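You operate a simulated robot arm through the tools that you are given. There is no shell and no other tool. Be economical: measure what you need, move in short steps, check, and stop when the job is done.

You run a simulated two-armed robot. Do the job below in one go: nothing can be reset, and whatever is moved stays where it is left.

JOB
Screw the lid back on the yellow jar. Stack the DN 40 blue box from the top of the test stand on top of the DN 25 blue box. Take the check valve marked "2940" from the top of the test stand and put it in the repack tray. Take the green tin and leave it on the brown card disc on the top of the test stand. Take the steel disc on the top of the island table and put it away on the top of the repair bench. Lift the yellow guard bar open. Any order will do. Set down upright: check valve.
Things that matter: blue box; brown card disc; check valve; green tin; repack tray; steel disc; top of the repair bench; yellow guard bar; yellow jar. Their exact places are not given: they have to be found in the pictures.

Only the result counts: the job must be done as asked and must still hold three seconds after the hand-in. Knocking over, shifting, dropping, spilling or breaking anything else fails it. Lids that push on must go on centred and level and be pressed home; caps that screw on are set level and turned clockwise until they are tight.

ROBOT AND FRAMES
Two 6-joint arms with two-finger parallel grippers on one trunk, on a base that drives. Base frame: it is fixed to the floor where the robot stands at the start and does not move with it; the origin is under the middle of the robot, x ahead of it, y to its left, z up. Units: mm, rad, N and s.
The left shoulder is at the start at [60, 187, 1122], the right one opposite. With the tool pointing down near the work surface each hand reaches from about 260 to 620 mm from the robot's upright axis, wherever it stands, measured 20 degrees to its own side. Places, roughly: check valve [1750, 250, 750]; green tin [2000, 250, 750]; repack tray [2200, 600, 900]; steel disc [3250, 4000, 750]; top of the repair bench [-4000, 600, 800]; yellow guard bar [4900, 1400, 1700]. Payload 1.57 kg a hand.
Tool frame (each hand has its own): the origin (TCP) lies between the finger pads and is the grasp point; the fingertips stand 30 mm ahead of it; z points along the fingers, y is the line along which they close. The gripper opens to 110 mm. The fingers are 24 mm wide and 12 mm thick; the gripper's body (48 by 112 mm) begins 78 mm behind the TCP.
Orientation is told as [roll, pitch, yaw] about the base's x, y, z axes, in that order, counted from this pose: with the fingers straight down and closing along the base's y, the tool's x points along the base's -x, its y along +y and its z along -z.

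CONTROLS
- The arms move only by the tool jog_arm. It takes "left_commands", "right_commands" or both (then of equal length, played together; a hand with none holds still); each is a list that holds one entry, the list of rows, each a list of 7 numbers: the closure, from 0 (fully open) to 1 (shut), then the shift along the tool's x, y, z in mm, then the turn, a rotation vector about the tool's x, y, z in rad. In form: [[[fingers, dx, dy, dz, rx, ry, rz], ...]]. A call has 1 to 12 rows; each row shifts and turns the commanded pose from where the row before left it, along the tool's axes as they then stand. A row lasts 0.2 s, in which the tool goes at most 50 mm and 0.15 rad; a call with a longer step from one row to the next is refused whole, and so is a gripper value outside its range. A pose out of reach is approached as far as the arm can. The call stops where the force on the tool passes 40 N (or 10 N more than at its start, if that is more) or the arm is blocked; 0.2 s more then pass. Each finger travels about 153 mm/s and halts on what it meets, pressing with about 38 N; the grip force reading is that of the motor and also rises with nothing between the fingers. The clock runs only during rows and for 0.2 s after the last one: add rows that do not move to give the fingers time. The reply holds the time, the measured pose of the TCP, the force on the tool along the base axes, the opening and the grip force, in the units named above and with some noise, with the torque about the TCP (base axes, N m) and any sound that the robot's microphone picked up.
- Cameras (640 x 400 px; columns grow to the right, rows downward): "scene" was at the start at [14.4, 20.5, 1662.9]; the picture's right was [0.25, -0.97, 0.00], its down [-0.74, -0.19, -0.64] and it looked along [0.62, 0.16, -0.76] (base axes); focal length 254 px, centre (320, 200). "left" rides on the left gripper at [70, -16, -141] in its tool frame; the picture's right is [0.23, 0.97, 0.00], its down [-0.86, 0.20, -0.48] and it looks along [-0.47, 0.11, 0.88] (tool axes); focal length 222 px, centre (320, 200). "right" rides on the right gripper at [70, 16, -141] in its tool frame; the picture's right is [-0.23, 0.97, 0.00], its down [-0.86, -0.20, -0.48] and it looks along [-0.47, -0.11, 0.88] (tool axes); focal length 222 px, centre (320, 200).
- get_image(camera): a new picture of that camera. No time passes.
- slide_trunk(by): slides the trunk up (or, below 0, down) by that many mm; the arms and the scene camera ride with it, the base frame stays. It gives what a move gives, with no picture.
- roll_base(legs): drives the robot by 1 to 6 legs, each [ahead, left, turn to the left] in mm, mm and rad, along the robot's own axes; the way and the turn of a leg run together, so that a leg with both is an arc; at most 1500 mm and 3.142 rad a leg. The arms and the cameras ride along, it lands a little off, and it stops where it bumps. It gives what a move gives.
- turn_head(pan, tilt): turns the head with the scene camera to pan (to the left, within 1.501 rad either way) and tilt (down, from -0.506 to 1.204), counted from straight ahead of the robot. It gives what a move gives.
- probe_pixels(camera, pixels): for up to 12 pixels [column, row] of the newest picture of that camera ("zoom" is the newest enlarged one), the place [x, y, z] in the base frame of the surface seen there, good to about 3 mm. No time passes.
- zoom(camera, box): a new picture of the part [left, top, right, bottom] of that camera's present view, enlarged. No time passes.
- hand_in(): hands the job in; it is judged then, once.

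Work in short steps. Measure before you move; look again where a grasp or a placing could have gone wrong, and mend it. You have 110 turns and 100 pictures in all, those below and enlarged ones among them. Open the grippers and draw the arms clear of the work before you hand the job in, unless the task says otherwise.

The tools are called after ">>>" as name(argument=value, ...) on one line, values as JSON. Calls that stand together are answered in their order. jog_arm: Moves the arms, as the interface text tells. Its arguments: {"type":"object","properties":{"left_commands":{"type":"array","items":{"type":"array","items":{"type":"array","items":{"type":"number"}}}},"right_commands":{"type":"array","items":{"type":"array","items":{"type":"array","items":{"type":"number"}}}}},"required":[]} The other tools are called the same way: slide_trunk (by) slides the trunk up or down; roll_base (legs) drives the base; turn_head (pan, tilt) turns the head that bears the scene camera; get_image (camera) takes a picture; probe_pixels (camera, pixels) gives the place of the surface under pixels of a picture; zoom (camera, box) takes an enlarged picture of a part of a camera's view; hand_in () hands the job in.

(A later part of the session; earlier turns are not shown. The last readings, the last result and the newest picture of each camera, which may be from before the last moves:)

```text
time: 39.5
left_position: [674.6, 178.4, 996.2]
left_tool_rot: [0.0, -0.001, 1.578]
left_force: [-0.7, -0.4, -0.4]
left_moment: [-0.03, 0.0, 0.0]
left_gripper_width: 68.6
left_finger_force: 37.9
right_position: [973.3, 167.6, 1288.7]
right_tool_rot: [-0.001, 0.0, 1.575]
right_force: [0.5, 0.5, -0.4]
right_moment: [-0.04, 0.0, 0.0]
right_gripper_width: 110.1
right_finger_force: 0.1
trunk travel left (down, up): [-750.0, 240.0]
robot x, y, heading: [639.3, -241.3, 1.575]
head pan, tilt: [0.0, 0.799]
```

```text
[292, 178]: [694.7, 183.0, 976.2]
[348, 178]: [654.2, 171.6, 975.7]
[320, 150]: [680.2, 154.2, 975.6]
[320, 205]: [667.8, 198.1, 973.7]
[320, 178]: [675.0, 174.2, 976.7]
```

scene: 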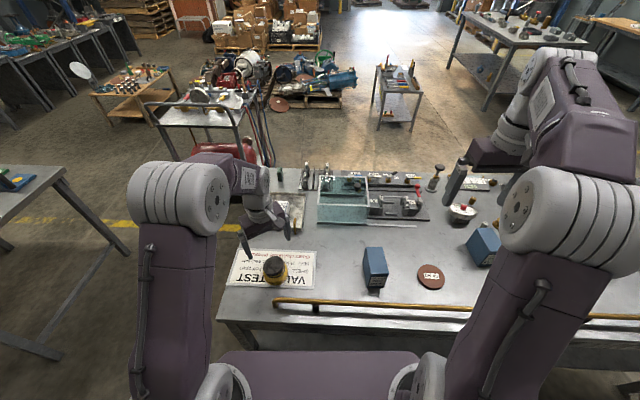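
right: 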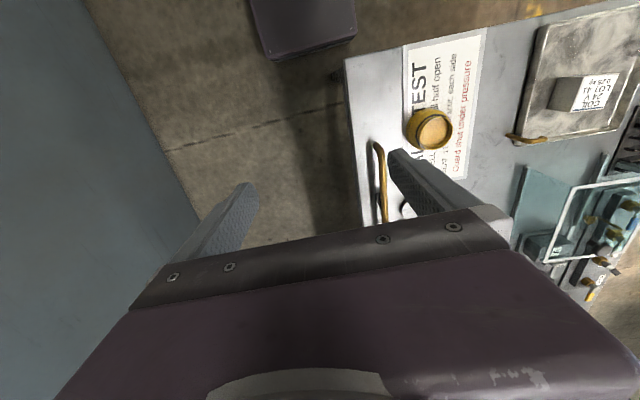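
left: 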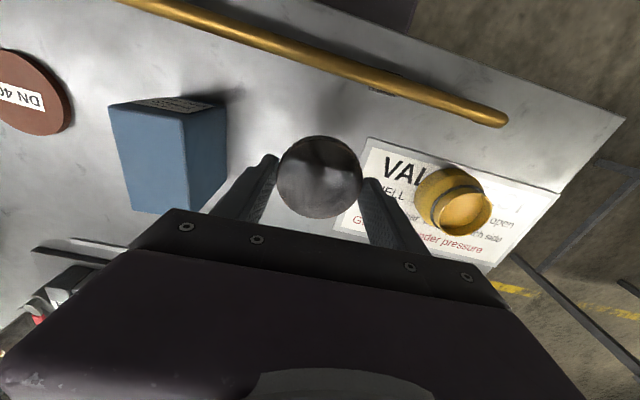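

The lid is level now, but its offset along the tool x is uncertain by ~3 mm. I set it on the table again, open, turn the wrist 1.5 rad and regrasp, which centres it on the TCP both ways.

>>> jog_arm(left_commands=[[[1, -12, 0, 30, 0, 0, 0], [1, 0, 0, 40, 0, 0, 0], [1, 0, 0, 30, 0, 0, 0], [1, 0, 0, 11.5, 0, 0, 0], [1, 0, 0, 0, 0, 0, 0], [0, 0, 0, 0, 0, 0, 0], [0, 0, 0, 0, 0, 0, 0], [0, 0, 0, 0, 0, 0, -0.14], [0, 0, 0, 0, 0, 0, -0.14], [0, 0, 0, 0, 0, 0, -0.14], [0, 0, 0, 0, 0, 0, -0.14], [0, 0, 0, 0, 0, 0, -0.14]]])

>>> jog_arm(left_commands=[[[0, 0, 0, 0, 0, 0, -0.14], [0, 0, 0, 0, 0, 0, -0.14], [0, 0, 0, 0, 0, 0, -0.14], [0, 0, 0, 0, 0, 0, -0.14], [0, 0, 0, 0, 0, 0, -0.14], [0, 0, 0, 0, 0, 0, -0.14], [0, 0, 0, 0, 0, 0, 0], [1, 0, 0, 0, 0, 0, 0], [1, 0, 0, 0, 0, 0, 0], [1, 0, 0, 0, 0, 0, 0]]])

>>> jog_arm(left_commands=[[[1, 0, 0, -40, 0, 0, 0], [1, 0, 0, -40, 0, 0, 0], [1, 0, 0, -30, 0, 0, 0], [1, 0, 0, 0, 0, 0, 0]]])

>>> get_image(camera="left")

```text
time: 42.1
left_position: [674.8, 191.3, 882.7]
left_tool_rot: [-0.001, -0.001, 2.28]
left_force: [1.3, 0.1, -0.3]
left_moment: [-0.02, 0.0, -0.01]
left_gripper_width: 109.9
left_finger_force: 0.0
right_position: [973.5, 166.8, 1288.5]
right_tool_rot: [-0.001, 0.002, 1.577]
right_force: [0.2, -0.3, -0.1]
right_moment: [-0.02, 0.0, 0.01]
right_gripper_width: 109.8
right_finger_force: 0.1
trunk travel left (down, up): [-750.0, 240.0]
robot x, y, heading: [636.6, -242.1, 1.579]
head pan, tilt: [0.0, 0.799]
```

```text
time: 44.3
left_position: [675.4, 191.4, 882.6]
left_tool_rot: [-0.002, -0.003, 3.118]
left_force: [0.2, 1.4, 0.6]
left_moment: [0.07, -0.04, -0.02]
left_gripper_width: 67.7
left_finger_force: 38.2
right_position: [973.0, 167.1, 1289.7]
right_tool_rot: [0.001, 0.002, 1.576]
right_force: [0.0, -0.5, -0.4]
right_moment: [-0.01, 0.0, 0.01]
right_gripper_width: 109.7
right_finger_force: 0.0
trunk travel left (down, up): [-750.0, 240.0]
robot x, y, heading: [633.5, -239.4, 1.58]
head pan, tilt: [0.0, 0.799]
```

```text
time: 45.3
left_position: [677.3, 191.7, 993.7]
left_tool_rot: [0.0, -0.003, 3.118]
left_force: [-1.1, -0.2, 0.7]
left_moment: [0.0, 0.0, 0.03]
left_gripper_width: 67.7
left_finger_force: 38.1
right_position: [973.9, 167.6, 1290.0]
right_tool_rot: [-0.001, 0.001, 1.575]
right_force: [-0.7, -0.2, 1.0]
right_moment: [-0.02, -0.04, -0.03]
right_gripper_width: 110.0
right_finger_force: 0.1
trunk travel left (down, up): [-750.0, 240.0]
robot x, y, heading: [637.3, -237.1, 1.574]
head pan, tilt: [0.0, 0.799]
```

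```text
70 pictures are left
```

left: 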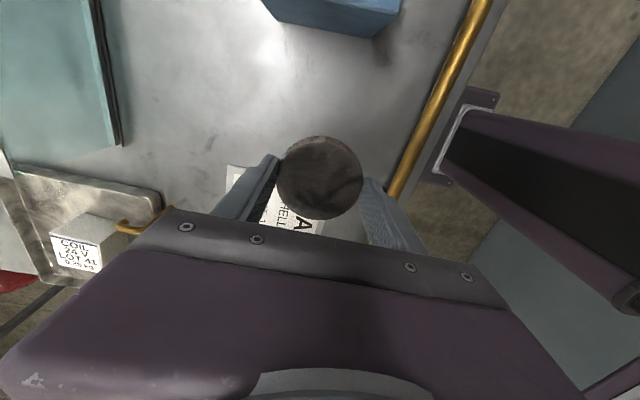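

The lid is now centred on the TCP. The same calibration puts the rim centre at ≈(487.5,209.5); I move there and come down to just above contact.

>>> jog_arm(left_commands=[[[1, -40, -3, 0, 0, 0, 0], [1, -40, -3, 0, 0, 0, 0], [1, -40, -3, 0, 0, 0, 0], [1, -40, -3, 0, 0, 0, 0], [1, -28.9, -1.5, 0, 0, 0, 0], [1, 0, 0, 30, 0, 0, 0], [1, 0, 0, 16, 0, 0, 0], [1, 0, 0, 0, 0, 0, 0]]])

>>> zoom(camera="scene", box=[235, 225, 325, 290])

>>> zoom(camera="left", box=[200, 60, 440, 210])

```text
time: 47.1
left_position: [486.3, 208.5, 948.4]
left_tool_rot: [0.0, -0.002, 3.119]
left_force: [0.2, 0.3, -0.8]
left_moment: [0.0, -0.01, 0.01]
left_gripper_width: 67.5
left_finger_force: 38.0
right_position: [972.7, 167.4, 1289.3]
right_tool_rot: [0.0, -0.001, 1.575]
right_force: [1.5, -0.8, 0.3]
right_moment: [0.0, 0.02, -0.03]
right_gripper_width: 110.1
right_finger_force: 0.0
trunk travel left (down, up): [-750.0, 240.0]
robot x, y, heading: [642.1, -238.9, 1.575]
head pan, tilt: [0.0, 0.799]
```

```text
6.15 times, centred on (280, 258) of scene
```

zoom: 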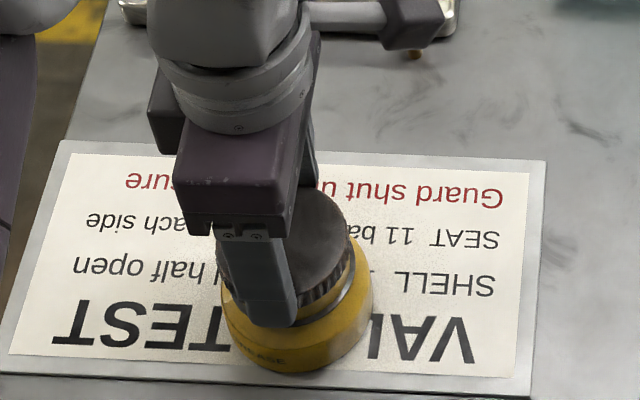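

```text
2.67 times, centred on (320, 135) of left
```

zoom: 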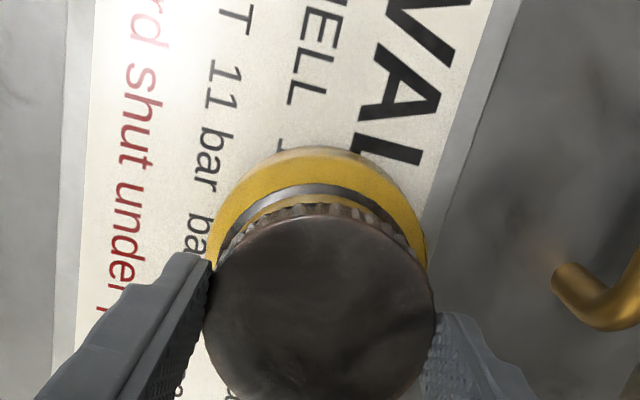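

Centred in the hand camera (lid and jar both about column 319). I come down to contact gently.

>>> jog_arm(left_commands=[[[1, 0, 0, 2, 0, 0, 0], [1, 0, 0, 1, 0, 0, 0], [1, 0, 0, 1, 0, 0, 0], [1, 0, 0, 1, 0, 0, 0], [1, 0, 0, 1, 0, 0, 0], [1, 0, 0, 0.7, 0, 0, 0]]])

```text
time: 48.5
left_position: [486.4, 209.4, 940.2]
left_tool_rot: [0.002, -0.003, 3.116]
left_force: [-0.5, -0.5, -0.6]
left_moment: [-0.02, 0.01, 0.04]
left_gripper_width: 67.7
left_finger_force: 38.8
right_position: [973.6, 168.2, 1289.4]
right_tool_rot: [0.001, -0.001, 1.576]
right_force: [-0.1, -0.1, 0.4]
right_moment: [0.0, 0.01, -0.02]
right_gripper_width: 110.1
right_finger_force: 0.0
trunk travel left (down, up): [-750.0, 240.0]
robot x, y, heading: [639.6, -240.3, 1.579]
head pan, tilt: [0.0, 0.799]
```

No force at z 940, so the skirt has slipped over the rim. I continue down.

>>> jog_arm(left_commands=[[[1, 0, 0, 1, 0, 0, 0], [1, 0, 0, 1, 0, 0, 0], [1, 0, 0, 1, 0, 0, 0], [1, 0, 0, 1, 0, 0, 0], [1, 0, 0, 1, 0, 0, 0], [1, 0, 0, 1, 0, 0, 0]]])

```text
time: 49.9
left_position: [486.5, 208.3, 935.4]
left_tool_rot: [-0.001, -0.003, 3.117]
left_force: [-0.5, -2.4, 7.1]
left_moment: [0.05, -0.08, 0.01]
left_gripper_width: 67.4
left_finger_force: 38.1
right_position: [974.0, 166.6, 1290.2]
right_tool_rot: [0.001, 0.001, 1.576]
right_force: [0.5, -0.3, 0.7]
right_moment: [-0.02, 0.0, 0.02]
right_gripper_width: 110.2
right_finger_force: 0.1
trunk travel left (down, up): [-750.0, 240.0]
robot x, y, heading: [637.7, -240.0, 1.572]
head pan, tilt: [0.0, 0.799]
```

Now contact at z≈935.4 with a balanced 7 N: the thread start. I turn clockwise with slight downward feed.

>>> jog_arm(left_commands=[[[1, 0, 0, 0.3, 0, 0, 0.14], [1, 0, 0, 0.2, 0, 0, 0.14], [1, 0, 0, 0.1, 0, 0, 0.14], [1, 0, 0, 0.1, 0, 0, 0.14], [1, 0, 0, 0.1, 0, 0, 0.14], [1, 0, 0, 0.1, 0, 0, 0.14]]])

>>> zoom(camera="scene", box=[235, 225, 325, 290])

```text
time: 51.3
left_position: [486.7, 209.7, 934.1]
left_tool_rot: [0.0, -0.004, 2.274]
left_force: [-4.1, 4.3, 10.7]
left_moment: [0.18, -0.04, -0.02]
left_gripper_width: 67.2
left_finger_force: 38.3
right_position: [974.0, 167.3, 1289.0]
right_tool_rot: [0.0, 0.0, 1.575]
right_force: [-0.4, 0.1, -0.2]
right_moment: [0.01, 0.01, -0.05]
right_gripper_width: 109.7
right_finger_force: 0.1
trunk travel left (down, up): [-750.0, 240.0]
robot x, y, heading: [638.7, -238.8, 1.577]
head pan, tilt: [0.0, 0.799]
```

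```text
6.15 times, centred on (280, 258) of scene
```

zoom: 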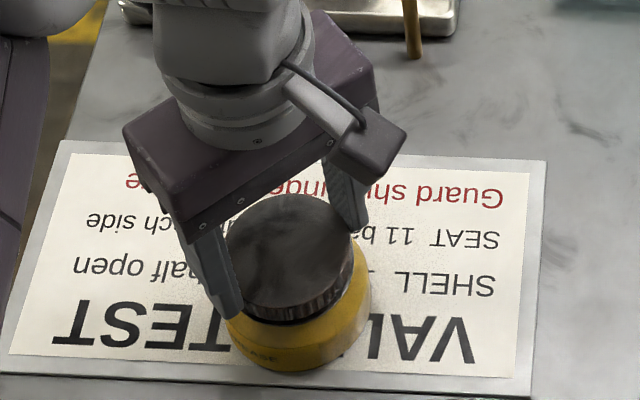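

The jar hardly turned. I keep turning clockwise.

>>> jog_arm(left_commands=[[[1, 0, 0, 0.1, 0, 0, 0.14], [1, 0, 0, 0.1, 0, 0, 0.14], [1, 0, 0, 0.1, 0, 0, 0.14], [1, 0, 0, 0.1, 0, 0, 0.14], [1, 0, 0, 0.1, 0, 0, 0.14], [1, 0, 0, 0.1, 0, 0, 0.14], [1, 0, 0, 0.1, 0, 0, 0.14], [1, 0, 0, 0.1, 0, 0, 0.14], [1, 0, 0, 0.1, 0, 0, 0.14], [1, 0, 0, 0.1, 0, 0, 0.14], [1, 0, 0, 0.1, 0, 0, 0.14]]])

>>> zoom(camera="scene", box=[235, 225, 325, 290])

```text
time: 53.7
left_position: [487.6, 210.5, 932.4]
left_tool_rot: [0.001, 0.0, 0.736]
left_force: [-3.0, 6.1, 17.1]
left_moment: [0.11, -0.12, 0.05]
left_gripper_width: 67.5
left_finger_force: 37.9
right_position: [973.0, 167.3, 1288.6]
right_tool_rot: [-0.001, 0.001, 1.576]
right_force: [-0.3, -0.1, -0.4]
right_moment: [0.0, -0.02, 0.0]
right_gripper_width: 110.0
right_finger_force: 0.1
trunk travel left (down, up): [-750.0, 240.0]
robot x, y, heading: [637.9, -240.6, 1.576]
head pan, tilt: [0.0, 0.799]
```

```text
6.15 times, centred on (280, 258) of scene
```

zoom: 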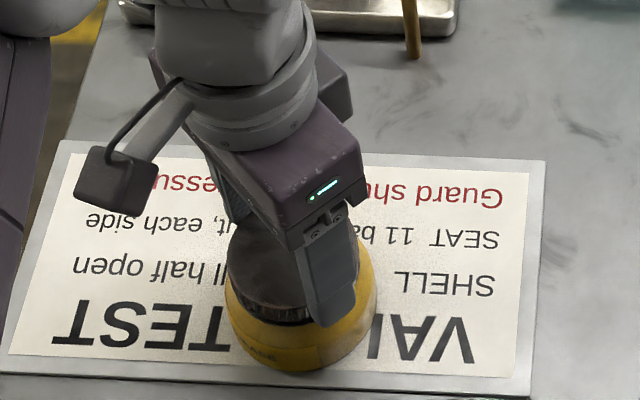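

Still turning freely (torque ~0). I continue.

>>> jog_arm(left_commands=[[[1, 0, 0, 0.05, 0, 0, 0.14], [1, 0, 0, 0.05, 0, 0, 0.14], [1, 0, 0, 0.05, 0, 0, 0.14], [1, 0, 0, 0.05, 0, 0, 0.14], [1, 0, 0, 0.05, 0, 0, 0.14], [1, 0, 0, 0.05, 0, 0, 0.14], [1, 0, 0, 0.05, 0, 0, 0.14], [1, 0, 0, 0.05, 0, 0, 0.14], [1, 0, 0, 0.05, 0, 0, 0.14], [1, 0, 0, 0.05, 0, 0, 0.14], [1, 0, 0, 0.05, 0, 0, 0.14], [1, 0, 0, 0.05, 0, 0, 0.14]]])

>>> zoom(camera="scene", box=[235, 225, 325, 290])

```text
time: 56.3
left_position: [488.9, 208.7, 931.8]
left_tool_rot: [-0.003, 0.003, -0.945]
left_force: [6.0, 5.8, 17.7]
left_moment: [0.33, -0.56, 0.02]
left_gripper_width: 67.5
left_finger_force: 37.6
right_position: [974.4, 166.5, 1288.9]
right_tool_rot: [0.002, 0.001, 1.576]
right_force: [0.0, 0.0, 0.4]
right_moment: [-0.02, 0.03, 0.05]
right_gripper_width: 110.0
right_finger_force: 0.1
trunk travel left (down, up): [-750.0, 240.0]
robot x, y, heading: [642.7, -240.0, 1.575]
head pan, tilt: [0.0, 0.799]
```

```text
6.15 times, centred on (280, 258) of scene
```

zoom: 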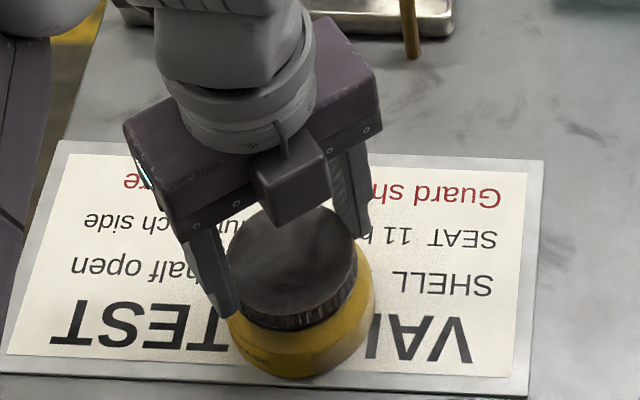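

Still no torque and the jar stays put. I keep turning.

>>> jog_arm(left_commands=[[[1, 0, 0, 0.05, 0, 0, 0.14], [1, 0, 0, 0.05, 0, 0, 0.14], [1, 0, 0, 0.05, 0, 0, 0.14], [1, 0, 0, 0.05, 0, 0, 0.14], [1, 0, 0, 0.05, 0, 0, 0.14], [1, 0, 0, 0.05, 0, 0, 0.14], [1, 0, 0, 0.05, 0, 0, 0.14], [1, 0, 0, 0.05, 0, 0, 0.14], [1, 0, 0, 0.05, 0, 0, 0.14], [1, 0, 0, 0.05, 0, 0, 0.14]]])

>>> zoom(camera="scene", box=[235, 225, 325, 290])

```text
time: 57.6
left_position: [512.0, 200.6, 931.1]
left_tool_rot: [-0.035, 0.014, -1.69]
left_force: [-6.1, -5.2, 18.6]
left_moment: [-0.46, -0.14, -0.1]
left_gripper_width: 67.8
left_finger_force: 38.0
left hand out of reach, approached as far as the arm can: row 5, 6
right_position: [974.9, 166.2, 1289.5]
right_tool_rot: [0.001, -0.001, 1.578]
right_force: [-0.1, 0.1, 0.8]
right_moment: [-0.02, 0.07, -0.01]
right_gripper_width: 110.2
right_finger_force: 0.0
trunk travel left (down, up): [-750.0, 240.0]
robot x, y, heading: [635.0, -240.3, 1.575]
head pan, tilt: [0.0, 0.799]
stopped in row 6 (left hand): the force on the tool passed its limit (the readings are from after the stop); the commanded pose is now the measured one
```

```text
6.15 times, centred on (280, 258) of scene
```

zoom: 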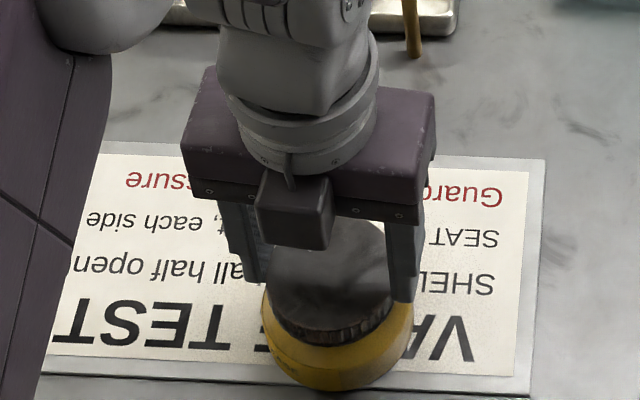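

The wrist hit its limit and shifted the jar to ~(512,201), still upright. I release, raise, straighten the tool and wind the wrist back.

>>> jog_arm(left_commands=[[[0, 0, 0, 0, 0, 0, 0], [0, 0, 0, 0, 0, 0, 0], [0, 0, 0, -25, 0, 0, 0], [0, 0, 0, -40, -0.035, -0.014, 0], [0, 0, 0, -20, 0, 0, -0.14], [0, 0, 0, 0, 0, 0, -0.15], [0, 0, 0, 0, 0, 0, -0.15], [0, 0, 0, 0, 0, 0, -0.15], [0, 0, 0, 0, 0, 0, -0.15], [0, 0, 0, 0, 0, 0, -0.15], [0, 0, 0, 0, 0, 0, -0.15], [0, 0, 0, 0, 0, 0, -0.15]]])

>>> jog_arm(left_commands=[[[0, 0, 0, 0, 0, 0, -0.15], [0, 0, 0, 0, 0, 0, -0.15], [0, 0, 0, 0, 0, 0, -0.15], [0, 0, 0, 0, 0, 0, -0.15], [0, 0, 0, 0, 0, 0, -0.15], [0, 0, 0, 0, 0, 0, -0.15], [0, 0, 0, 0, 0, 0, -0.15], [0, 0, 0, 0, 0, 0, -0.15], [0, 0, 0, 0, 0, 0, -0.15], [0, 0, 0, 0, 0, 0, -0.15], [0, 0, 0, 0, 0, 0, -0.15], [0, 0, 0, 0, 0, 0, -0.15]]])

>>> get_image(camera="left")

>>> zoom(camera="scene", box=[235, 225, 325, 290])

```text
time: 60.2
left_position: [527.7, 196.0, 1012.8]
left_tool_rot: [-0.001, -0.004, -0.496]
left_force: [0.2, 1.2, 0.0]
left_moment: [0.04, 0.0, -0.03]
left_gripper_width: 110.0
left_finger_force: 0.0
left hand out of reach, approached as far as the arm can: row 4
right_position: [972.0, 168.0, 1288.6]
right_tool_rot: [-0.001, 0.0, 1.578]
right_force: [0.6, -0.4, 0.9]
right_moment: [0.0, -0.01, 0.0]
right_gripper_width: 110.0
right_finger_force: 0.1
trunk travel left (down, up): [-750.0, 240.0]
robot x, y, heading: [642.8, -241.1, 1.582]
head pan, tilt: [0.0, 0.799]
```

```text
time: 62.8
left_position: [528.2, 195.3, 1012.7]
left_tool_rot: [0.0, 0.001, 1.302]
left_force: [0.0, 0.6, 0.1]
left_moment: [0.01, 0.02, 0.02]
left_gripper_width: 110.1
left_finger_force: 0.0
right_position: [972.8, 168.4, 1289.1]
right_tool_rot: [0.0, 0.0, 1.577]
right_force: [-0.3, -1.0, 0.9]
right_moment: [-0.01, -0.01, 0.02]
right_gripper_width: 110.0
right_finger_force: 0.0
trunk travel left (down, up): [-750.0, 240.0]
robot x, y, heading: [642.2, -239.6, 1.58]
head pan, tilt: [0.0, 0.799]
```

```text
63 pictures are left
```

left: 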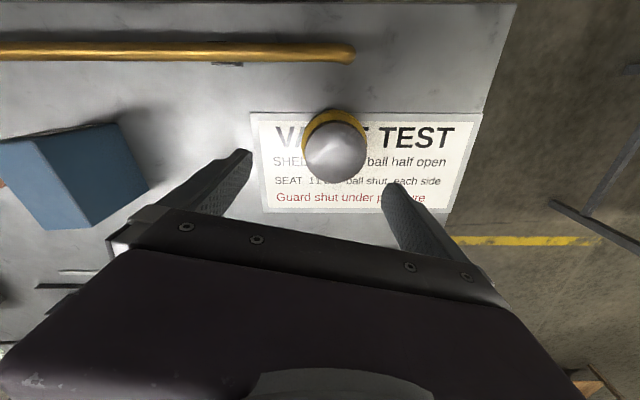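

```text
6.15 times, centred on (280, 258) of scene
```

zoom: 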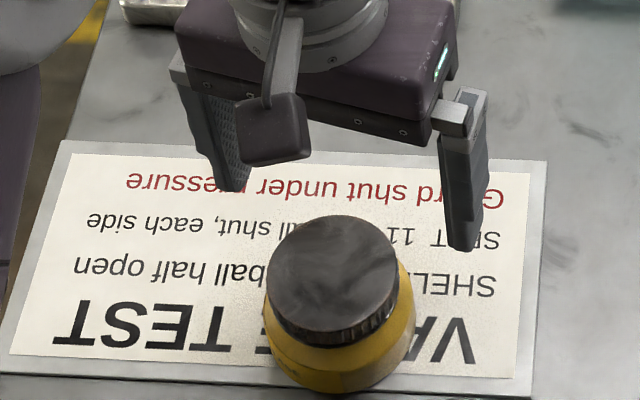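

I probe the lid for level and centre in both views.

>>> probe_pixels(camera="zoom", pixels=[[280, 265], [388, 275], [333, 225], [330, 325], [333, 275]])

>>> probe_pixels(camera="left", pixels=[[308, 153], [362, 153], [335, 126], [335, 180], [335, 153]])

```text
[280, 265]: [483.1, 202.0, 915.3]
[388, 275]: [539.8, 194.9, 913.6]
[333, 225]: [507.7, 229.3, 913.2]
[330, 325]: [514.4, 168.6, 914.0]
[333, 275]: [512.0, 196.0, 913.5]
```

```text
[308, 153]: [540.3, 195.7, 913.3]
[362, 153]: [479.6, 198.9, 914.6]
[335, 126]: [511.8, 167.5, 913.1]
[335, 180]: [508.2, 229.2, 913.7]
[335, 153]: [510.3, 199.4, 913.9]
```

Lid is level (913.5) with centre ≈(511,199). I centre the hand, wind back further, and descend.

>>> jog_arm(left_commands=[[[0, 1.1, 17.3, 0, 0, 0, -0.1], [0, 0, 0, 0, 0, 0, -0.15], [0, 0, 0, 0, 0, 0, -0.15], [0, 0, 0, 0, 0, 0, -0.15], [0, 0, 0, 0, 0, 0, -0.15], [0, 0, 0, 0, 0, 0, -0.15], [0, 0, 0, 0, 0, 0, -0.15], [0, 0, 0, 0, 0, 0, -0.15], [0, 0, 0, 0, 0, 0, -0.15], [0, 0, 0, 0, 0, 0, -0.15], [0, 0, 0, 0, 0, 0, -0.15], [0, 0, 0, 0, 0, 0, -0.15]]])

>>> jog_arm(left_commands=[[[0, 0, 0, 40, 0, 0, 0], [0, 0, 0, 30, 0, 0, 0], [0, 0, 0, 11, 0, 0, 0], [0, 0, 0, 0, 0, 0, 0], [1, 0, 0, 0, 0, 0, 0], [1, 0, 0, 0, 0, 0, 0], [1, 0, 0, 0, 0, 0, 0]]])

```text
time: 65.4
left_position: [511.1, 199.5, 1013.5]
left_tool_rot: [0.004, 0.001, 3.051]
left_force: [0.0, 0.1, 0.4]
left_moment: [-0.04, 0.01, -0.01]
left_gripper_width: 110.0
left_finger_force: 0.0
right_position: [972.2, 168.5, 1288.7]
right_tool_rot: [0.001, 0.0, 1.579]
right_force: [0.0, 0.3, 0.6]
right_moment: [-0.03, -0.02, -0.02]
right_gripper_width: 110.0
right_finger_force: 0.0
trunk travel left (down, up): [-750.0, 240.0]
robot x, y, heading: [636.2, -238.2, 1.574]
head pan, tilt: [0.0, 0.799]
```

```text
time: 67.0
left_position: [511.6, 199.2, 931.4]
left_tool_rot: [0.002, 0.002, 3.048]
left_force: [-0.5, -1.0, -0.1]
left_moment: [0.0, 0.01, 0.0]
left_gripper_width: 68.5
left_finger_force: 38.1
right_position: [973.0, 168.0, 1288.8]
right_tool_rot: [0.0, 0.0, 1.577]
right_force: [0.5, 0.0, -0.4]
right_moment: [0.0, 0.01, 0.03]
right_gripper_width: 110.1
right_finger_force: 0.0
trunk travel left (down, up): [-750.0, 240.0]
robot x, y, heading: [635.1, -240.5, 1.578]
head pan, tilt: [0.0, 0.799]
```

Regrasped. I turn on clockwise.

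>>> jog_arm(left_commands=[[[1, 0, 0, 0.3, 0, 0, 0.14], [1, 0, 0, 0.1, 0, 0, 0.14], [1, 0, 0, 0.07, 0, 0, 0.14], [1, 0, 0, 0.07, 0, 0, 0.14], [1, 0, 0, 0.07, 0, 0, 0.14], [1, 0, 0, 0.07, 0, 0, 0.14], [1, 0, 0, 0.07, 0, 0, 0.14], [1, 0, 0, 0.07, 0, 0, 0.14], [1, 0, 0, 0.07, 0, 0, 0.14], [1, 0, 0, 0.07, 0, 0, 0.14], [1, 0, 0, 0.07, 0, 0, 0.14], [1, 0, 0, 0.07, 0, 0, 0.14]]])

>>> jog_arm(left_commands=[[[1, 0, 0, 0.07, 0, 0, 0.14], [1, 0, 0, 0.07, 0, 0, 0.14], [1, 0, 0, 0.07, 0, 0, 0.14], [1, 0, 0, 0.07, 0, 0, 0.14], [1, 0, 0, 0.07, 0, 0, 0.14], [1, 0, 0, 0.07, 0, 0, 0.14], [1, 0, 0, 0.07, 0, 0, 0.14], [1, 0, 0, 0.07, 0, 0, 0.14], [1, 0, 0, 0.07, 0, 0, 0.14], [1, 0, 0, 0.07, 0, 0, 0.14]]])

>>> zoom(camera="scene", box=[235, 225, 325, 290])

```text
time: 69.6
left_position: [510.7, 199.6, 932.4]
left_tool_rot: [-0.003, 0.002, 1.368]
left_force: [0.2, -2.8, 2.8]
left_moment: [-0.07, 0.13, 0.02]
left_gripper_width: 68.4
left_finger_force: 37.9
right_position: [972.4, 168.1, 1290.4]
right_tool_rot: [0.0, 0.0, 1.579]
right_force: [0.3, 1.0, -0.2]
right_moment: [-0.01, -0.02, -0.02]
right_gripper_width: 110.0
right_finger_force: 0.0
trunk travel left (down, up): [-750.0, 240.0]
robot x, y, heading: [638.8, -239.0, 1.576]
head pan, tilt: [0.0, 0.799]
```

```text
time: 71.8
left_position: [510.9, 199.0, 931.1]
left_tool_rot: [0.001, -0.002, -0.032]
left_force: [-0.4, -1.1, 10.1]
left_moment: [-0.02, 0.11, 0.2]
left_gripper_width: 68.3
left_finger_force: 37.8
right_position: [973.1, 166.2, 1290.1]
right_tool_rot: [0.0, -0.002, 1.578]
right_force: [0.2, -0.4, -0.7]
right_moment: [0.04, 0.01, -0.04]
right_gripper_width: 109.8
right_finger_force: 0.2
trunk travel left (down, up): [-750.0, 240.0]
robot x, y, heading: [640.3, -239.0, 1.582]
head pan, tilt: [0.0, 0.799]
```

```text
6.15 times, centred on (280, 258) of scene
```

zoom: 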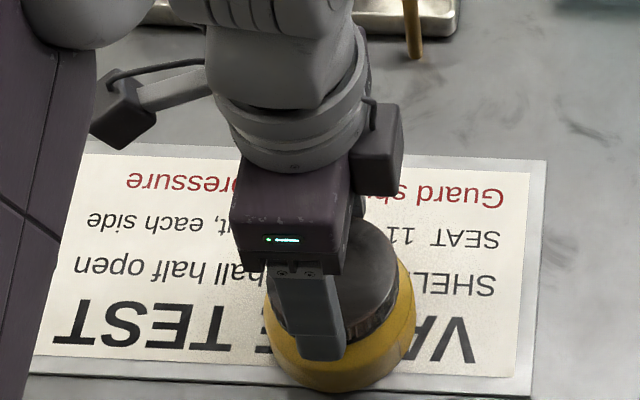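

Torque has begun to rise (0.2 N m). I turn a bit more and watch it.

>>> jog_arm(left_commands=[[[1, 0, 0, 0.03, 0, 0, 0.12], [1, 0, 0, 0.03, 0, 0, 0.12], [1, 0, 0, 0.03, 0, 0, 0.12], [1, 0, 0, 0.03, 0, 0, 0.12], [1, 0, 0, 0.03, 0, 0, 0.12], [1, 0, 0, 0.03, 0, 0, 0.12]]])

>>> zoom(camera="scene", box=[235, 225, 325, 290])

```text
time: 73.2
left_position: [511.9, 198.1, 930.8]
left_tool_rot: [0.0, -0.002, -0.755]
left_force: [1.3, -0.9, 10.4]
left_moment: [-0.01, -0.06, 0.15]
left_gripper_width: 68.4
left_finger_force: 38.4
right_position: [972.3, 167.3, 1288.5]
right_tool_rot: [0.0, -0.003, 1.578]
right_force: [0.1, 0.4, -0.5]
right_moment: [-0.01, 0.0, 0.01]
right_gripper_width: 110.0
right_finger_force: 0.0
trunk travel left (down, up): [-750.0, 240.0]
robot x, y, heading: [639.5, -238.9, 1.581]
head pan, tilt: [0.0, 0.799]
```

```text
6.15 times, centred on (280, 258) of scene
```

zoom: 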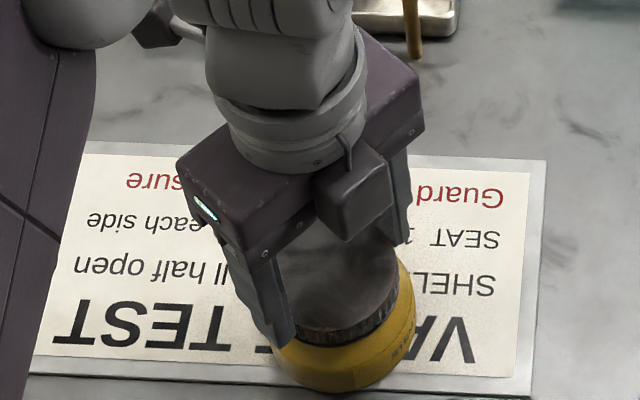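

The jar now turns along, so the lid binds at ~0.2 N m. I press harder (for table friction) and tighten more.

>>> jog_arm(left_commands=[[[1, 0, 0, 1.0, 0, 0, 0], [1, 0, 0, 0.6, 0, 0, 0.04], [1, 0, 0, 0, 0, 0, 0.08], [1, 0, 0, 0, 0, 0, 0.08], [1, 0, 0, 0, 0, 0, 0.08], [1, 0, 0, 0, 0, 0, 0.08]]])

>>> zoom(camera="scene", box=[235, 225, 325, 290])

```text
time: 74.6
left_position: [511.6, 197.5, 930.5]
left_tool_rot: [0.003, 0.002, -1.113]
left_force: [-0.1, -0.9, 32.6]
left_moment: [-0.02, 0.09, 0.39]
left_gripper_width: 68.2
left_finger_force: 37.6
right_position: [974.1, 163.9, 1289.8]
right_tool_rot: [-0.001, -0.002, 1.579]
right_force: [0.6, -0.6, -1.0]
right_moment: [-0.01, -0.03, 0.06]
right_gripper_width: 109.9
right_finger_force: 0.0
trunk travel left (down, up): [-750.0, 240.0]
robot x, y, heading: [642.2, -238.8, 1.576]
head pan, tilt: [0.0, 0.799]
```

```text
6.15 times, centred on (280, 258) of scene
```

zoom: 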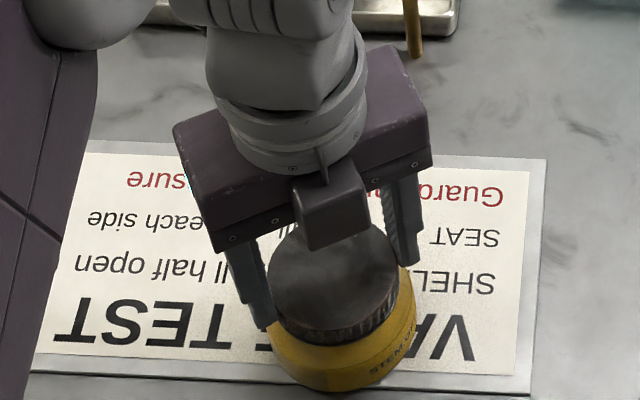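

Torque reached 0.39 N m with the jar slipping under the locked lid: it is tight. I release, lift and wind the wrist back, then look at the DN 40 box.

>>> jog_arm(left_commands=[[[0, 0, 0, 0, 0, 0, 0], [0, 0, 0, 0, 0, 0, 0], [0, 0, 0, -35, 0, 0, 0], [0, 0, 0, -45, 0, 0, -0.1], [0, 0, 0, -45, 0, 0, -0.14], [0, 0, 0, 0, 0, 0, -0.15], [0, 0, 0, 0, 0, 0, -0.15], [0, 0, 0, 0, 0, 0, -0.15], [0, 0, 0, 0, 0, 0, -0.15], [0, 0, 0, 0, 0, 0, -0.15], [0, 0, 0, 0, 0, 0, -0.15], [0, 0, 0, 0, 0, 0, -0.15]]])

>>> jog_arm(left_commands=[[[0, 0, 0, 0, 0, 0, -0.15], [0, 0, 0, 0, 0, 0, -0.15], [0, 0, 0, 0, 0, 0, -0.15], [0, 0, 0, 0, 0, 0, -0.15], [0, 0, 0, 0, 0, 0, -0.15], [0, 0, 0, 0, 0, 0, -0.15], [0, 0, 0, 0, 0, 0, -0.15], [0, 0, 0, 0, 0, 0, -0.15], [0, 0, 0, 0, 0, 0, -0.15], [0, 0, 30, -40, 0, 0, 0], [0, 0, 40, -20, 0, 0, 0], [0, 0, 40, 0, 0, 0, 0]]])

>>> zoom(camera="scene", box=[240, 210, 480, 360])

```text
time: 77.2
left_position: [510.2, 201.4, 1053.0]
left_tool_rot: [-0.001, -0.003, 0.182]
left_force: [-0.6, -0.5, -0.4]
left_moment: [-0.02, 0.01, 0.02]
left_gripper_width: 110.0
left_finger_force: 0.0
right_position: [972.7, 168.4, 1289.4]
right_tool_rot: [-0.001, 0.0, 1.578]
right_force: [0.5, -1.1, 0.1]
right_moment: [0.02, -0.01, 0.01]
right_gripper_width: 110.2
right_finger_force: 0.1
trunk travel left (down, up): [-750.0, 240.0]
robot x, y, heading: [637.4, -238.0, 1.573]
head pan, tilt: [0.0, 0.799]
```

```text
time: 79.8
left_position: [398.6, 204.8, 1112.6]
left_tool_rot: [-0.004, 0.004, 1.527]
left_force: [0.9, 1.0, 0.2]
left_moment: [0.02, -0.01, 0.02]
left_gripper_width: 109.8
left_finger_force: 0.2
right_position: [971.1, 168.2, 1287.8]
right_tool_rot: [-0.002, 0.0, 1.576]
right_force: [-0.5, -0.3, 0.8]
right_moment: [0.0, -0.01, -0.01]
right_gripper_width: 110.1
right_finger_force: 0.0
trunk travel left (down, up): [-750.0, 240.0]
robot x, y, heading: [638.8, -237.6, 1.574]
head pan, tilt: [0.0, 0.799]
```

```text
2.67 times, centred on (360, 285) of scene
```

zoom: 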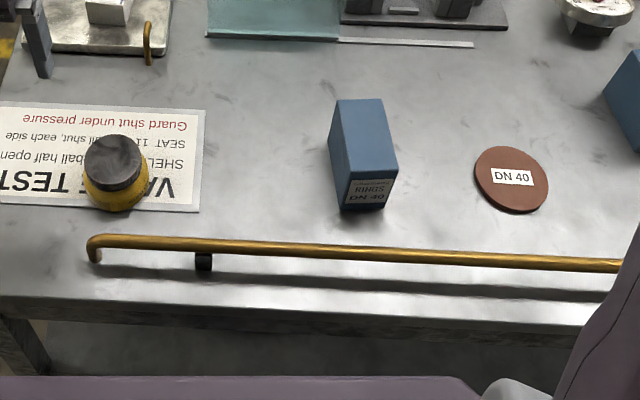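

Jar and lid look right. I probe the DN 40 box's top corners and label face.

>>> probe_pixels(camera="zoom", pixels=[[340, 103], [378, 102], [393, 174], [351, 176], [365, 140], [347, 205], [384, 203], [333, 150], [512, 178], [610, 90], [638, 60], [615, 262]])

```text
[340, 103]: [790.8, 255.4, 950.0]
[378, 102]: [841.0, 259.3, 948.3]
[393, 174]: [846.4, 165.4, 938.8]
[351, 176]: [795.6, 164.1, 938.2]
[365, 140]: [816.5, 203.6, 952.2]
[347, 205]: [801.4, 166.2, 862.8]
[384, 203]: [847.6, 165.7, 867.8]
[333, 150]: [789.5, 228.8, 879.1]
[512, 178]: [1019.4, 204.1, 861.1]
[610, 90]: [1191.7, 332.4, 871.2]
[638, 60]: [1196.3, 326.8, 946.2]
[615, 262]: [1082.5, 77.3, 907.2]
```

Box: centre ≈(818,213), 55 wide in x, ~98 long in y, yaw ≈+0.05, top 951. I bring the right hand above it and check with its camera.

>>> jog_arm(right_commands=[[[0, -7.5, 25.7, 31.5, 0, 0, -0.045], [0, -7.5, 25.7, 31.5, 0, 0, 0], [0, -7.5, 25.7, 31.5, 0, 0, 0], [0, -7.5, 25.7, 31.5, 0, 0, 0], [0, -7.5, 25.7, 31.5, 0, 0, 0], [0, -7.5, 25.7, 31.5, 0, 0, 0], [0, 0, 0, 40, 0, 0, 0], [0, 0, 0, 0, 0, 0, 0]]])

>>> get_image(camera="right")

```text
time: 81.6
left_position: [399.6, 205.5, 1112.7]
left_tool_rot: [-0.002, 0.001, 1.528]
left_force: [-0.7, 0.2, -0.2]
left_moment: [-0.01, -0.02, -0.03]
left_gripper_width: 110.3
left_finger_force: 0.0
right_position: [816.0, 206.1, 1059.8]
right_tool_rot: [-0.002, 0.0, 1.625]
right_force: [0.1, 0.0, -0.1]
right_moment: [-0.02, 0.01, 0.01]
right_gripper_width: 110.1
right_finger_force: 0.0
trunk travel left (down, up): [-750.0, 240.0]
robot x, y, heading: [639.4, -239.8, 1.577]
head pan, tilt: [0.0, 0.799]
```

```text
57 pictures are left
```

right: 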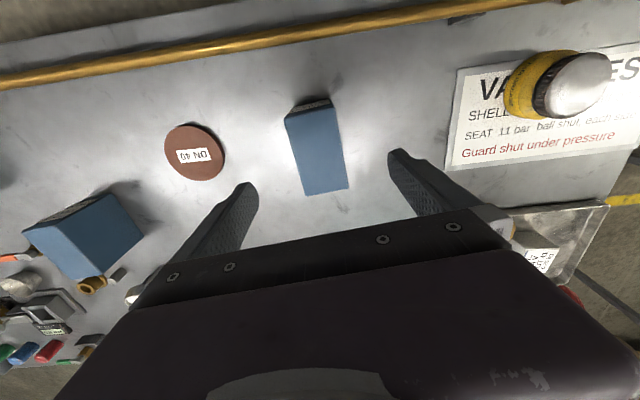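

I probe the box's top corners in this view.

>>> probe_pixels(camera="right", pixels=[[289, 120], [328, 112], [308, 190], [345, 186], [317, 152], [298, 155], [338, 150]])

```text
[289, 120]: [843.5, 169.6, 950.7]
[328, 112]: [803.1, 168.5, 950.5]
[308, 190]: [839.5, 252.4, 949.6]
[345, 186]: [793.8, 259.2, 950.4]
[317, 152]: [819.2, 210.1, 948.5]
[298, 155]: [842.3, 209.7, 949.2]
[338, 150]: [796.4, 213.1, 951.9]
```

Centre (819.5,212.5), yaw as assumed. I align, descend to TCP z 925 and grip.

>>> jog_arm(right_commands=[[[0, -6.5, -3.5, 30, 0, 0, 0], [0, 0, 0, 45, 0, 0, 0], [0, 0, 0, 45, 0, 0, 0], [0, 0, 0, 15, 0, 0, 0], [0, 0, 0, 0, 0, 0, 0], [1, 0, 0, 0, 0, 0, 0], [1, 0, 0, 0, 0, 0, 0], [1, 0, 0, 0, 0, 0, 0], [1, 0, 0, 0, 0, 0, 0]]])

>>> jog_arm(right_commands=[[[1, 0, 0, -20, 0, 0, 0], [1, 0, 0, -40, 0, 0, 0], [1, 0, 0, -45, 0, 0, 0], [1, 0, 0, -45, 0, 0, 0], [1, 0, 0, -45, 0, 0, 0], [1, 0, 0, 0, 0, 0, 0]]])

>>> get_image(camera="right")

```text
time: 83.6
left_position: [399.5, 205.3, 1113.8]
left_tool_rot: [-0.001, 0.002, 1.526]
left_force: [0.5, -0.5, 0.5]
left_moment: [-0.02, 0.0, 0.01]
left_gripper_width: 109.9
left_finger_force: 0.0
right_position: [820.5, 212.8, 926.2]
right_tool_rot: [0.0, 0.0, 1.623]
right_force: [0.5, -1.1, 0.5]
right_moment: [0.04, 0.03, -0.03]
right_gripper_width: 57.8
right_finger_force: 38.3
trunk travel left (down, up): [-750.0, 240.0]
robot x, y, heading: [635.9, -242.3, 1.576]
head pan, tilt: [0.0, 0.799]
```

```text
time: 85.0
left_position: [401.1, 207.0, 1113.0]
left_tool_rot: [-0.002, 0.001, 1.526]
left_force: [0.3, -0.3, 0.2]
left_moment: [-0.02, 0.01, 0.01]
left_gripper_width: 109.9
left_finger_force: 0.1
right_position: [818.3, 215.3, 1119.0]
right_tool_rot: [0.001, 0.0, 1.623]
right_force: [-0.4, -0.4, -1.9]
right_moment: [0.01, 0.01, 0.01]
right_gripper_width: 57.8
right_finger_force: 38.4
trunk travel left (down, up): [-750.0, 240.0]
robot x, y, heading: [636.3, -243.7, 1.579]
head pan, tilt: [0.0, 0.799]
```

```text
56 pictures are left
```

right: 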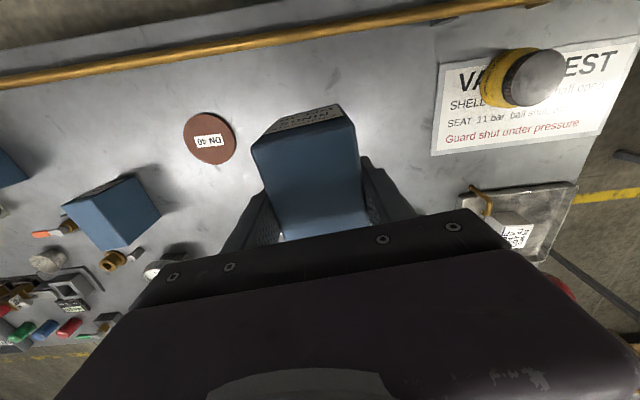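

Box held. I drive +620 along x toward the DN 25 box, keeping the aisle line, and look.

>>> roll_base(legs=[[0, -620, 0]])

>>> get_image(camera="scene")

```text
time: 88.6
left_position: [1040.0, 210.9, 1113.4]
left_tool_rot: [-0.002, 0.0, 1.541]
left_force: [0.0, -0.2, 0.3]
left_moment: [0.0, 0.02, 0.03]
left_gripper_width: 109.9
left_finger_force: 0.1
right_position: [1457.9, 225.3, 1120.6]
right_tool_rot: [0.0, 0.0, 1.634]
right_force: [0.5, 0.2, -1.5]
right_moment: [0.01, -0.01, 0.0]
right_gripper_width: 57.3
right_finger_force: 38.4
trunk travel left (down, up): [-750.0, 240.0]
robot x, y, heading: [1287.9, -231.4, 1.586]
head pan, tilt: [0.0, 0.799]
```

```text
55 pictures are left
```

scene: 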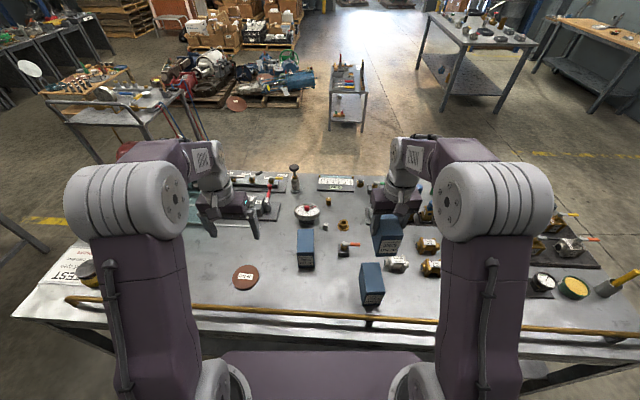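

I zoom on the boxes and valves to confirm labels and geometry.

>>> zoom(camera="scene", box=[285, 205, 445, 305])

```text
4.00 times, centred on (365, 255) of scene
```

zoom: 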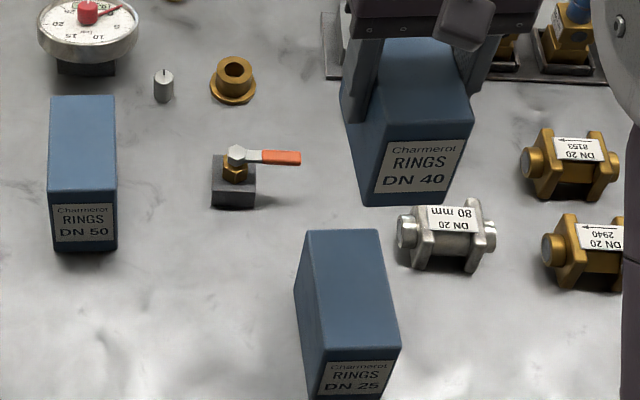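

DN 25 confirmed. I probe its top and the held box's edges.

>>> probe_pixels(camera="zoom", pixels=[[312, 236], [374, 235], [394, 340], [330, 343], [352, 290], [312, 290], [385, 290], [371, 195], [440, 195], [345, 110], [470, 105], [410, 90]])

```text
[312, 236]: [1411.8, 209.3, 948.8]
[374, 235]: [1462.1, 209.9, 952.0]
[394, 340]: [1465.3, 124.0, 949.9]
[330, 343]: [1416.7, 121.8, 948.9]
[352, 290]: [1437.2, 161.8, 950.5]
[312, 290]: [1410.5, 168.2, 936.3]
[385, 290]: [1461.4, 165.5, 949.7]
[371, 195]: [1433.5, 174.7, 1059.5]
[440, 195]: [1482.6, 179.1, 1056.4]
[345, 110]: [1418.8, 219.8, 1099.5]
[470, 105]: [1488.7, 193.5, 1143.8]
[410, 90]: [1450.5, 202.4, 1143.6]
```

DN 25 top centre ≈(1439,166), yaw matches the held box. I move over it and lower, finishing gently.

>>> jog_arm(right_commands=[[[1, 29, 11.4, 0, 0, 0, 0], [1, 28.7, 11.3, 0, 0, 0, 0], [1, 0, 0, 0, 0, 0, 0], [1, 0, 0, 40, 0, 0, 0], [1, 0, 0, 40, 0, 0, 0], [1, 0, 0, 9, 0, 0, 0], [1, 0, 0, 0, 0, 0, 0]]])

>>> zoom(camera="scene", box=[325, 205, 445, 325])

```text
time: 90.2
left_position: [1040.7, 211.5, 1113.7]
left_tool_rot: [-0.003, 0.002, 1.542]
left_force: [-0.1, -0.6, 0.4]
left_moment: [-0.01, -0.01, 0.01]
left_gripper_width: 109.9
left_finger_force: 0.0
right_position: [1440.4, 167.4, 1031.7]
right_tool_rot: [-0.002, 0.0, 1.635]
right_force: [0.9, 0.6, -2.5]
right_moment: [-0.02, 0.02, 0.0]
right_gripper_width: 57.6
right_finger_force: 38.3
trunk travel left (down, up): [-750.0, 240.0]
robot x, y, heading: [1282.5, -232.1, 1.585]
head pan, tilt: [0.0, 0.799]
```

```text
3.33 times, centred on (385, 265) of scene
```

zoom: 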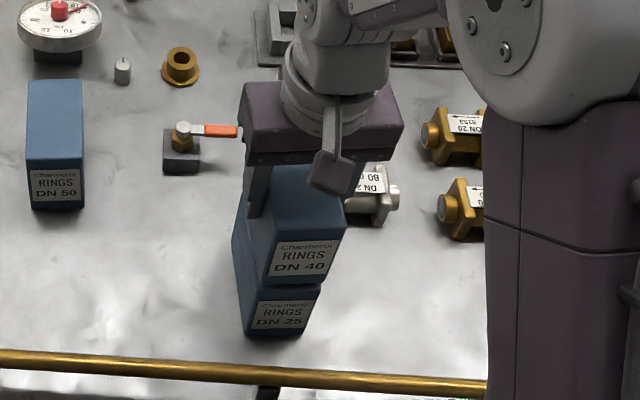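

Aligned. I lower the last millimetres, release, and back up.

>>> jog_arm(right_commands=[[[1, 0, 0, 2, 0, 0, 0], [1, 0, 0, 1, 0, 0, 0], [1, 0, 0, 1, 0, 0, 0], [1, 0, 0, 1, 0, 0, 0], [1, 0, 0, 0.7, 0, 0, 0]]])

```text
time: 91.4
left_position: [1039.6, 209.6, 1113.9]
left_tool_rot: [-0.002, 0.003, 1.542]
left_force: [-0.1, 0.5, -0.2]
left_moment: [-0.03, 0.0, 0.01]
left_gripper_width: 109.8
left_finger_force: 0.2
right_position: [1439.0, 166.3, 1025.4]
right_tool_rot: [-0.001, 0.0, 1.635]
right_force: [0.4, 0.2, 2.3]
right_moment: [-0.03, 0.08, -0.01]
right_gripper_width: 57.6
right_finger_force: 38.2
trunk travel left (down, up): [-750.0, 240.0]
robot x, y, heading: [1283.7, -229.9, 1.59]
head pan, tilt: [0.0, 0.799]
```

Contact made. I release, rise, and drive on toward the valves.

>>> jog_arm(right_commands=[[[0, 0, 0, 0, 0, 0, 0], [0, 0, 0, 0, 0, 0, 0], [0, 0, 0, -20, 0, 0, 0], [0, 0, 0, -40, 0, 0, 0], [0, 0, 0, -45, 0, 0, 0], [0, 0, 0, -45, 0, 0, 0]]])

>>> roll_base(legs=[[0, -210, -0.015]])

>>> get_image(camera="right")

>>> get_image(camera="scene")

```text
time: 92.8
left_position: [1039.8, 210.3, 1113.9]
left_tool_rot: [-0.002, 0.002, 1.54]
left_force: [0.5, 0.2, -0.3]
left_moment: [0.0, 0.0, 0.01]
left_gripper_width: 110.0
left_finger_force: 0.1
right_position: [1438.6, 167.0, 1175.4]
right_tool_rot: [-0.001, 0.0, 1.634]
right_force: [0.6, -0.6, -0.8]
right_moment: [0.01, 0.0, 0.02]
right_gripper_width: 109.8
right_finger_force: 0.1
trunk travel left (down, up): [-750.0, 240.0]
robot x, y, heading: [1283.3, -232.0, 1.587]
head pan, tilt: [0.0, 0.799]
```

```text
time: 94.4
left_position: [1251.8, 216.0, 1112.0]
left_tool_rot: [-0.003, 0.0, 1.529]
left_force: [-0.5, -0.9, 0.6]
left_moment: [0.03, 0.03, 0.01]
left_gripper_width: 109.9
left_finger_force: 0.0
right_position: [1648.5, 168.6, 1173.9]
right_tool_rot: [-0.001, 0.0, 1.624]
right_force: [0.0, -0.1, 0.1]
right_moment: [0.03, 0.0, 0.04]
right_gripper_width: 109.9
right_finger_force: 0.0
trunk travel left (down, up): [-750.0, 240.0]
robot x, y, heading: [1490.3, -228.4, 1.577]
head pan, tilt: [0.0, 0.799]
```

```text
52 pictures are left
```

right: 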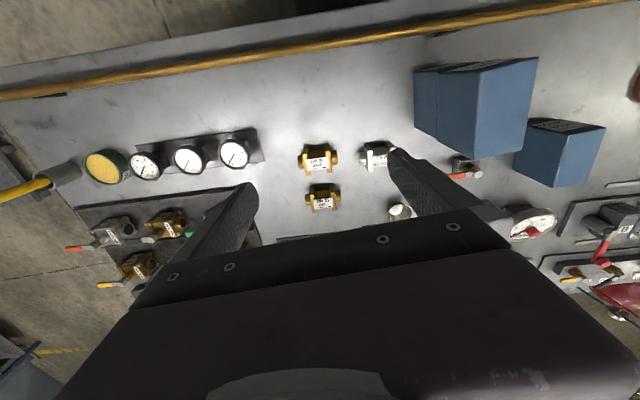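

```text
51 pictures are left
```

scene: 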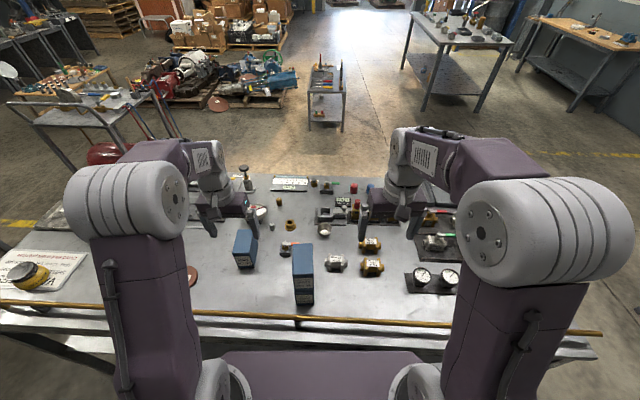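

Stack is standing. I zoom on the brass valves in the right camera to confirm which reads 2940 and measure it.

>>> zoom(camera="right", box=[260, 125, 380, 225])

>>> probe_pixels(camera="right", pixels=[[318, 160], [304, 152], [332, 152], [306, 166], [331, 164], [323, 197], [302, 158], [336, 156], [312, 148], [322, 147]])

```text
4.00 times, centred on (320, 175) of right
```

zoom: 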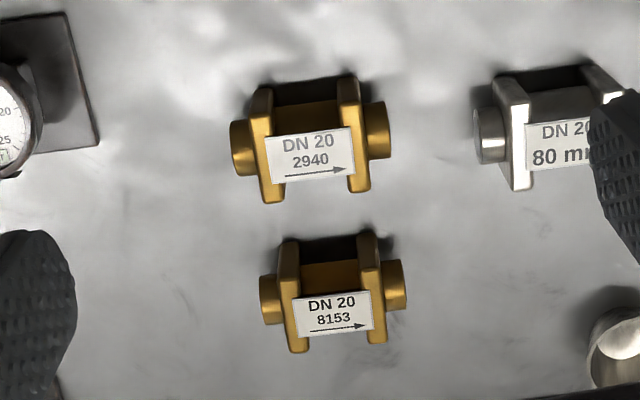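

```text
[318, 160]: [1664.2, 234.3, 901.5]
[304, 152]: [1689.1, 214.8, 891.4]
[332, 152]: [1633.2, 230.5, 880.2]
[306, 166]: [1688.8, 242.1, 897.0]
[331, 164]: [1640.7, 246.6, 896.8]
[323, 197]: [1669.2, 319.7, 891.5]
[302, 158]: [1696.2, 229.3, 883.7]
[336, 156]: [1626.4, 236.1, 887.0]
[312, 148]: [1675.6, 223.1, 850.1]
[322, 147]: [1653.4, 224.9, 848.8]
```

The nearer valve reads 2940: axis along x (yaw ≈−0.095), ~72 mm end to end, centre ≈(1661,234), top 901. I turn the hand to close along its length, hover lower and check.

>>> jog_arm(right_commands=[[[0, -32, -8, 10, 0, 0, 0], [0, -32, -8, 20, 0, 0, 0], [0, 0, 0, 45, 0, 0, 0.148], [0, 0, 0, 45, 0, 0, 0], [0, 0, 0, 45, 0, 0, 0], [0, 0, 0, 0, 0, 0, 0]]])

>>> zoom(camera="right", box=[220, 80, 420, 220])

```text
time: 95.8
left_position: [1253.1, 216.0, 1113.6]
left_tool_rot: [-0.002, 0.001, 1.531]
left_force: [0.1, -0.5, -0.3]
left_moment: [0.01, -0.01, -0.01]
left_gripper_width: 110.0
left_finger_force: 0.1
right_position: [1664.6, 234.8, 1009.1]
right_tool_rot: [0.0, -0.003, 1.475]
right_force: [0.1, -0.4, 0.6]
right_moment: [0.01, 0.01, -0.03]
right_gripper_width: 109.8
right_finger_force: 0.1
trunk travel left (down, up): [-750.0, 240.0]
robot x, y, heading: [1491.0, -228.2, 1.579]
head pan, tilt: [0.0, 0.799]
```

```text
2.86 times, centred on (320, 150) of right
```

zoom: 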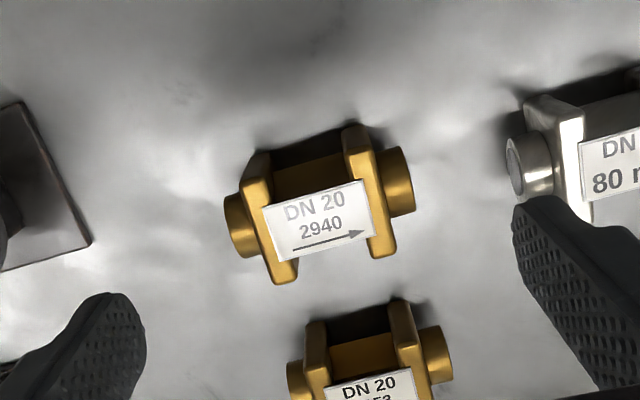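

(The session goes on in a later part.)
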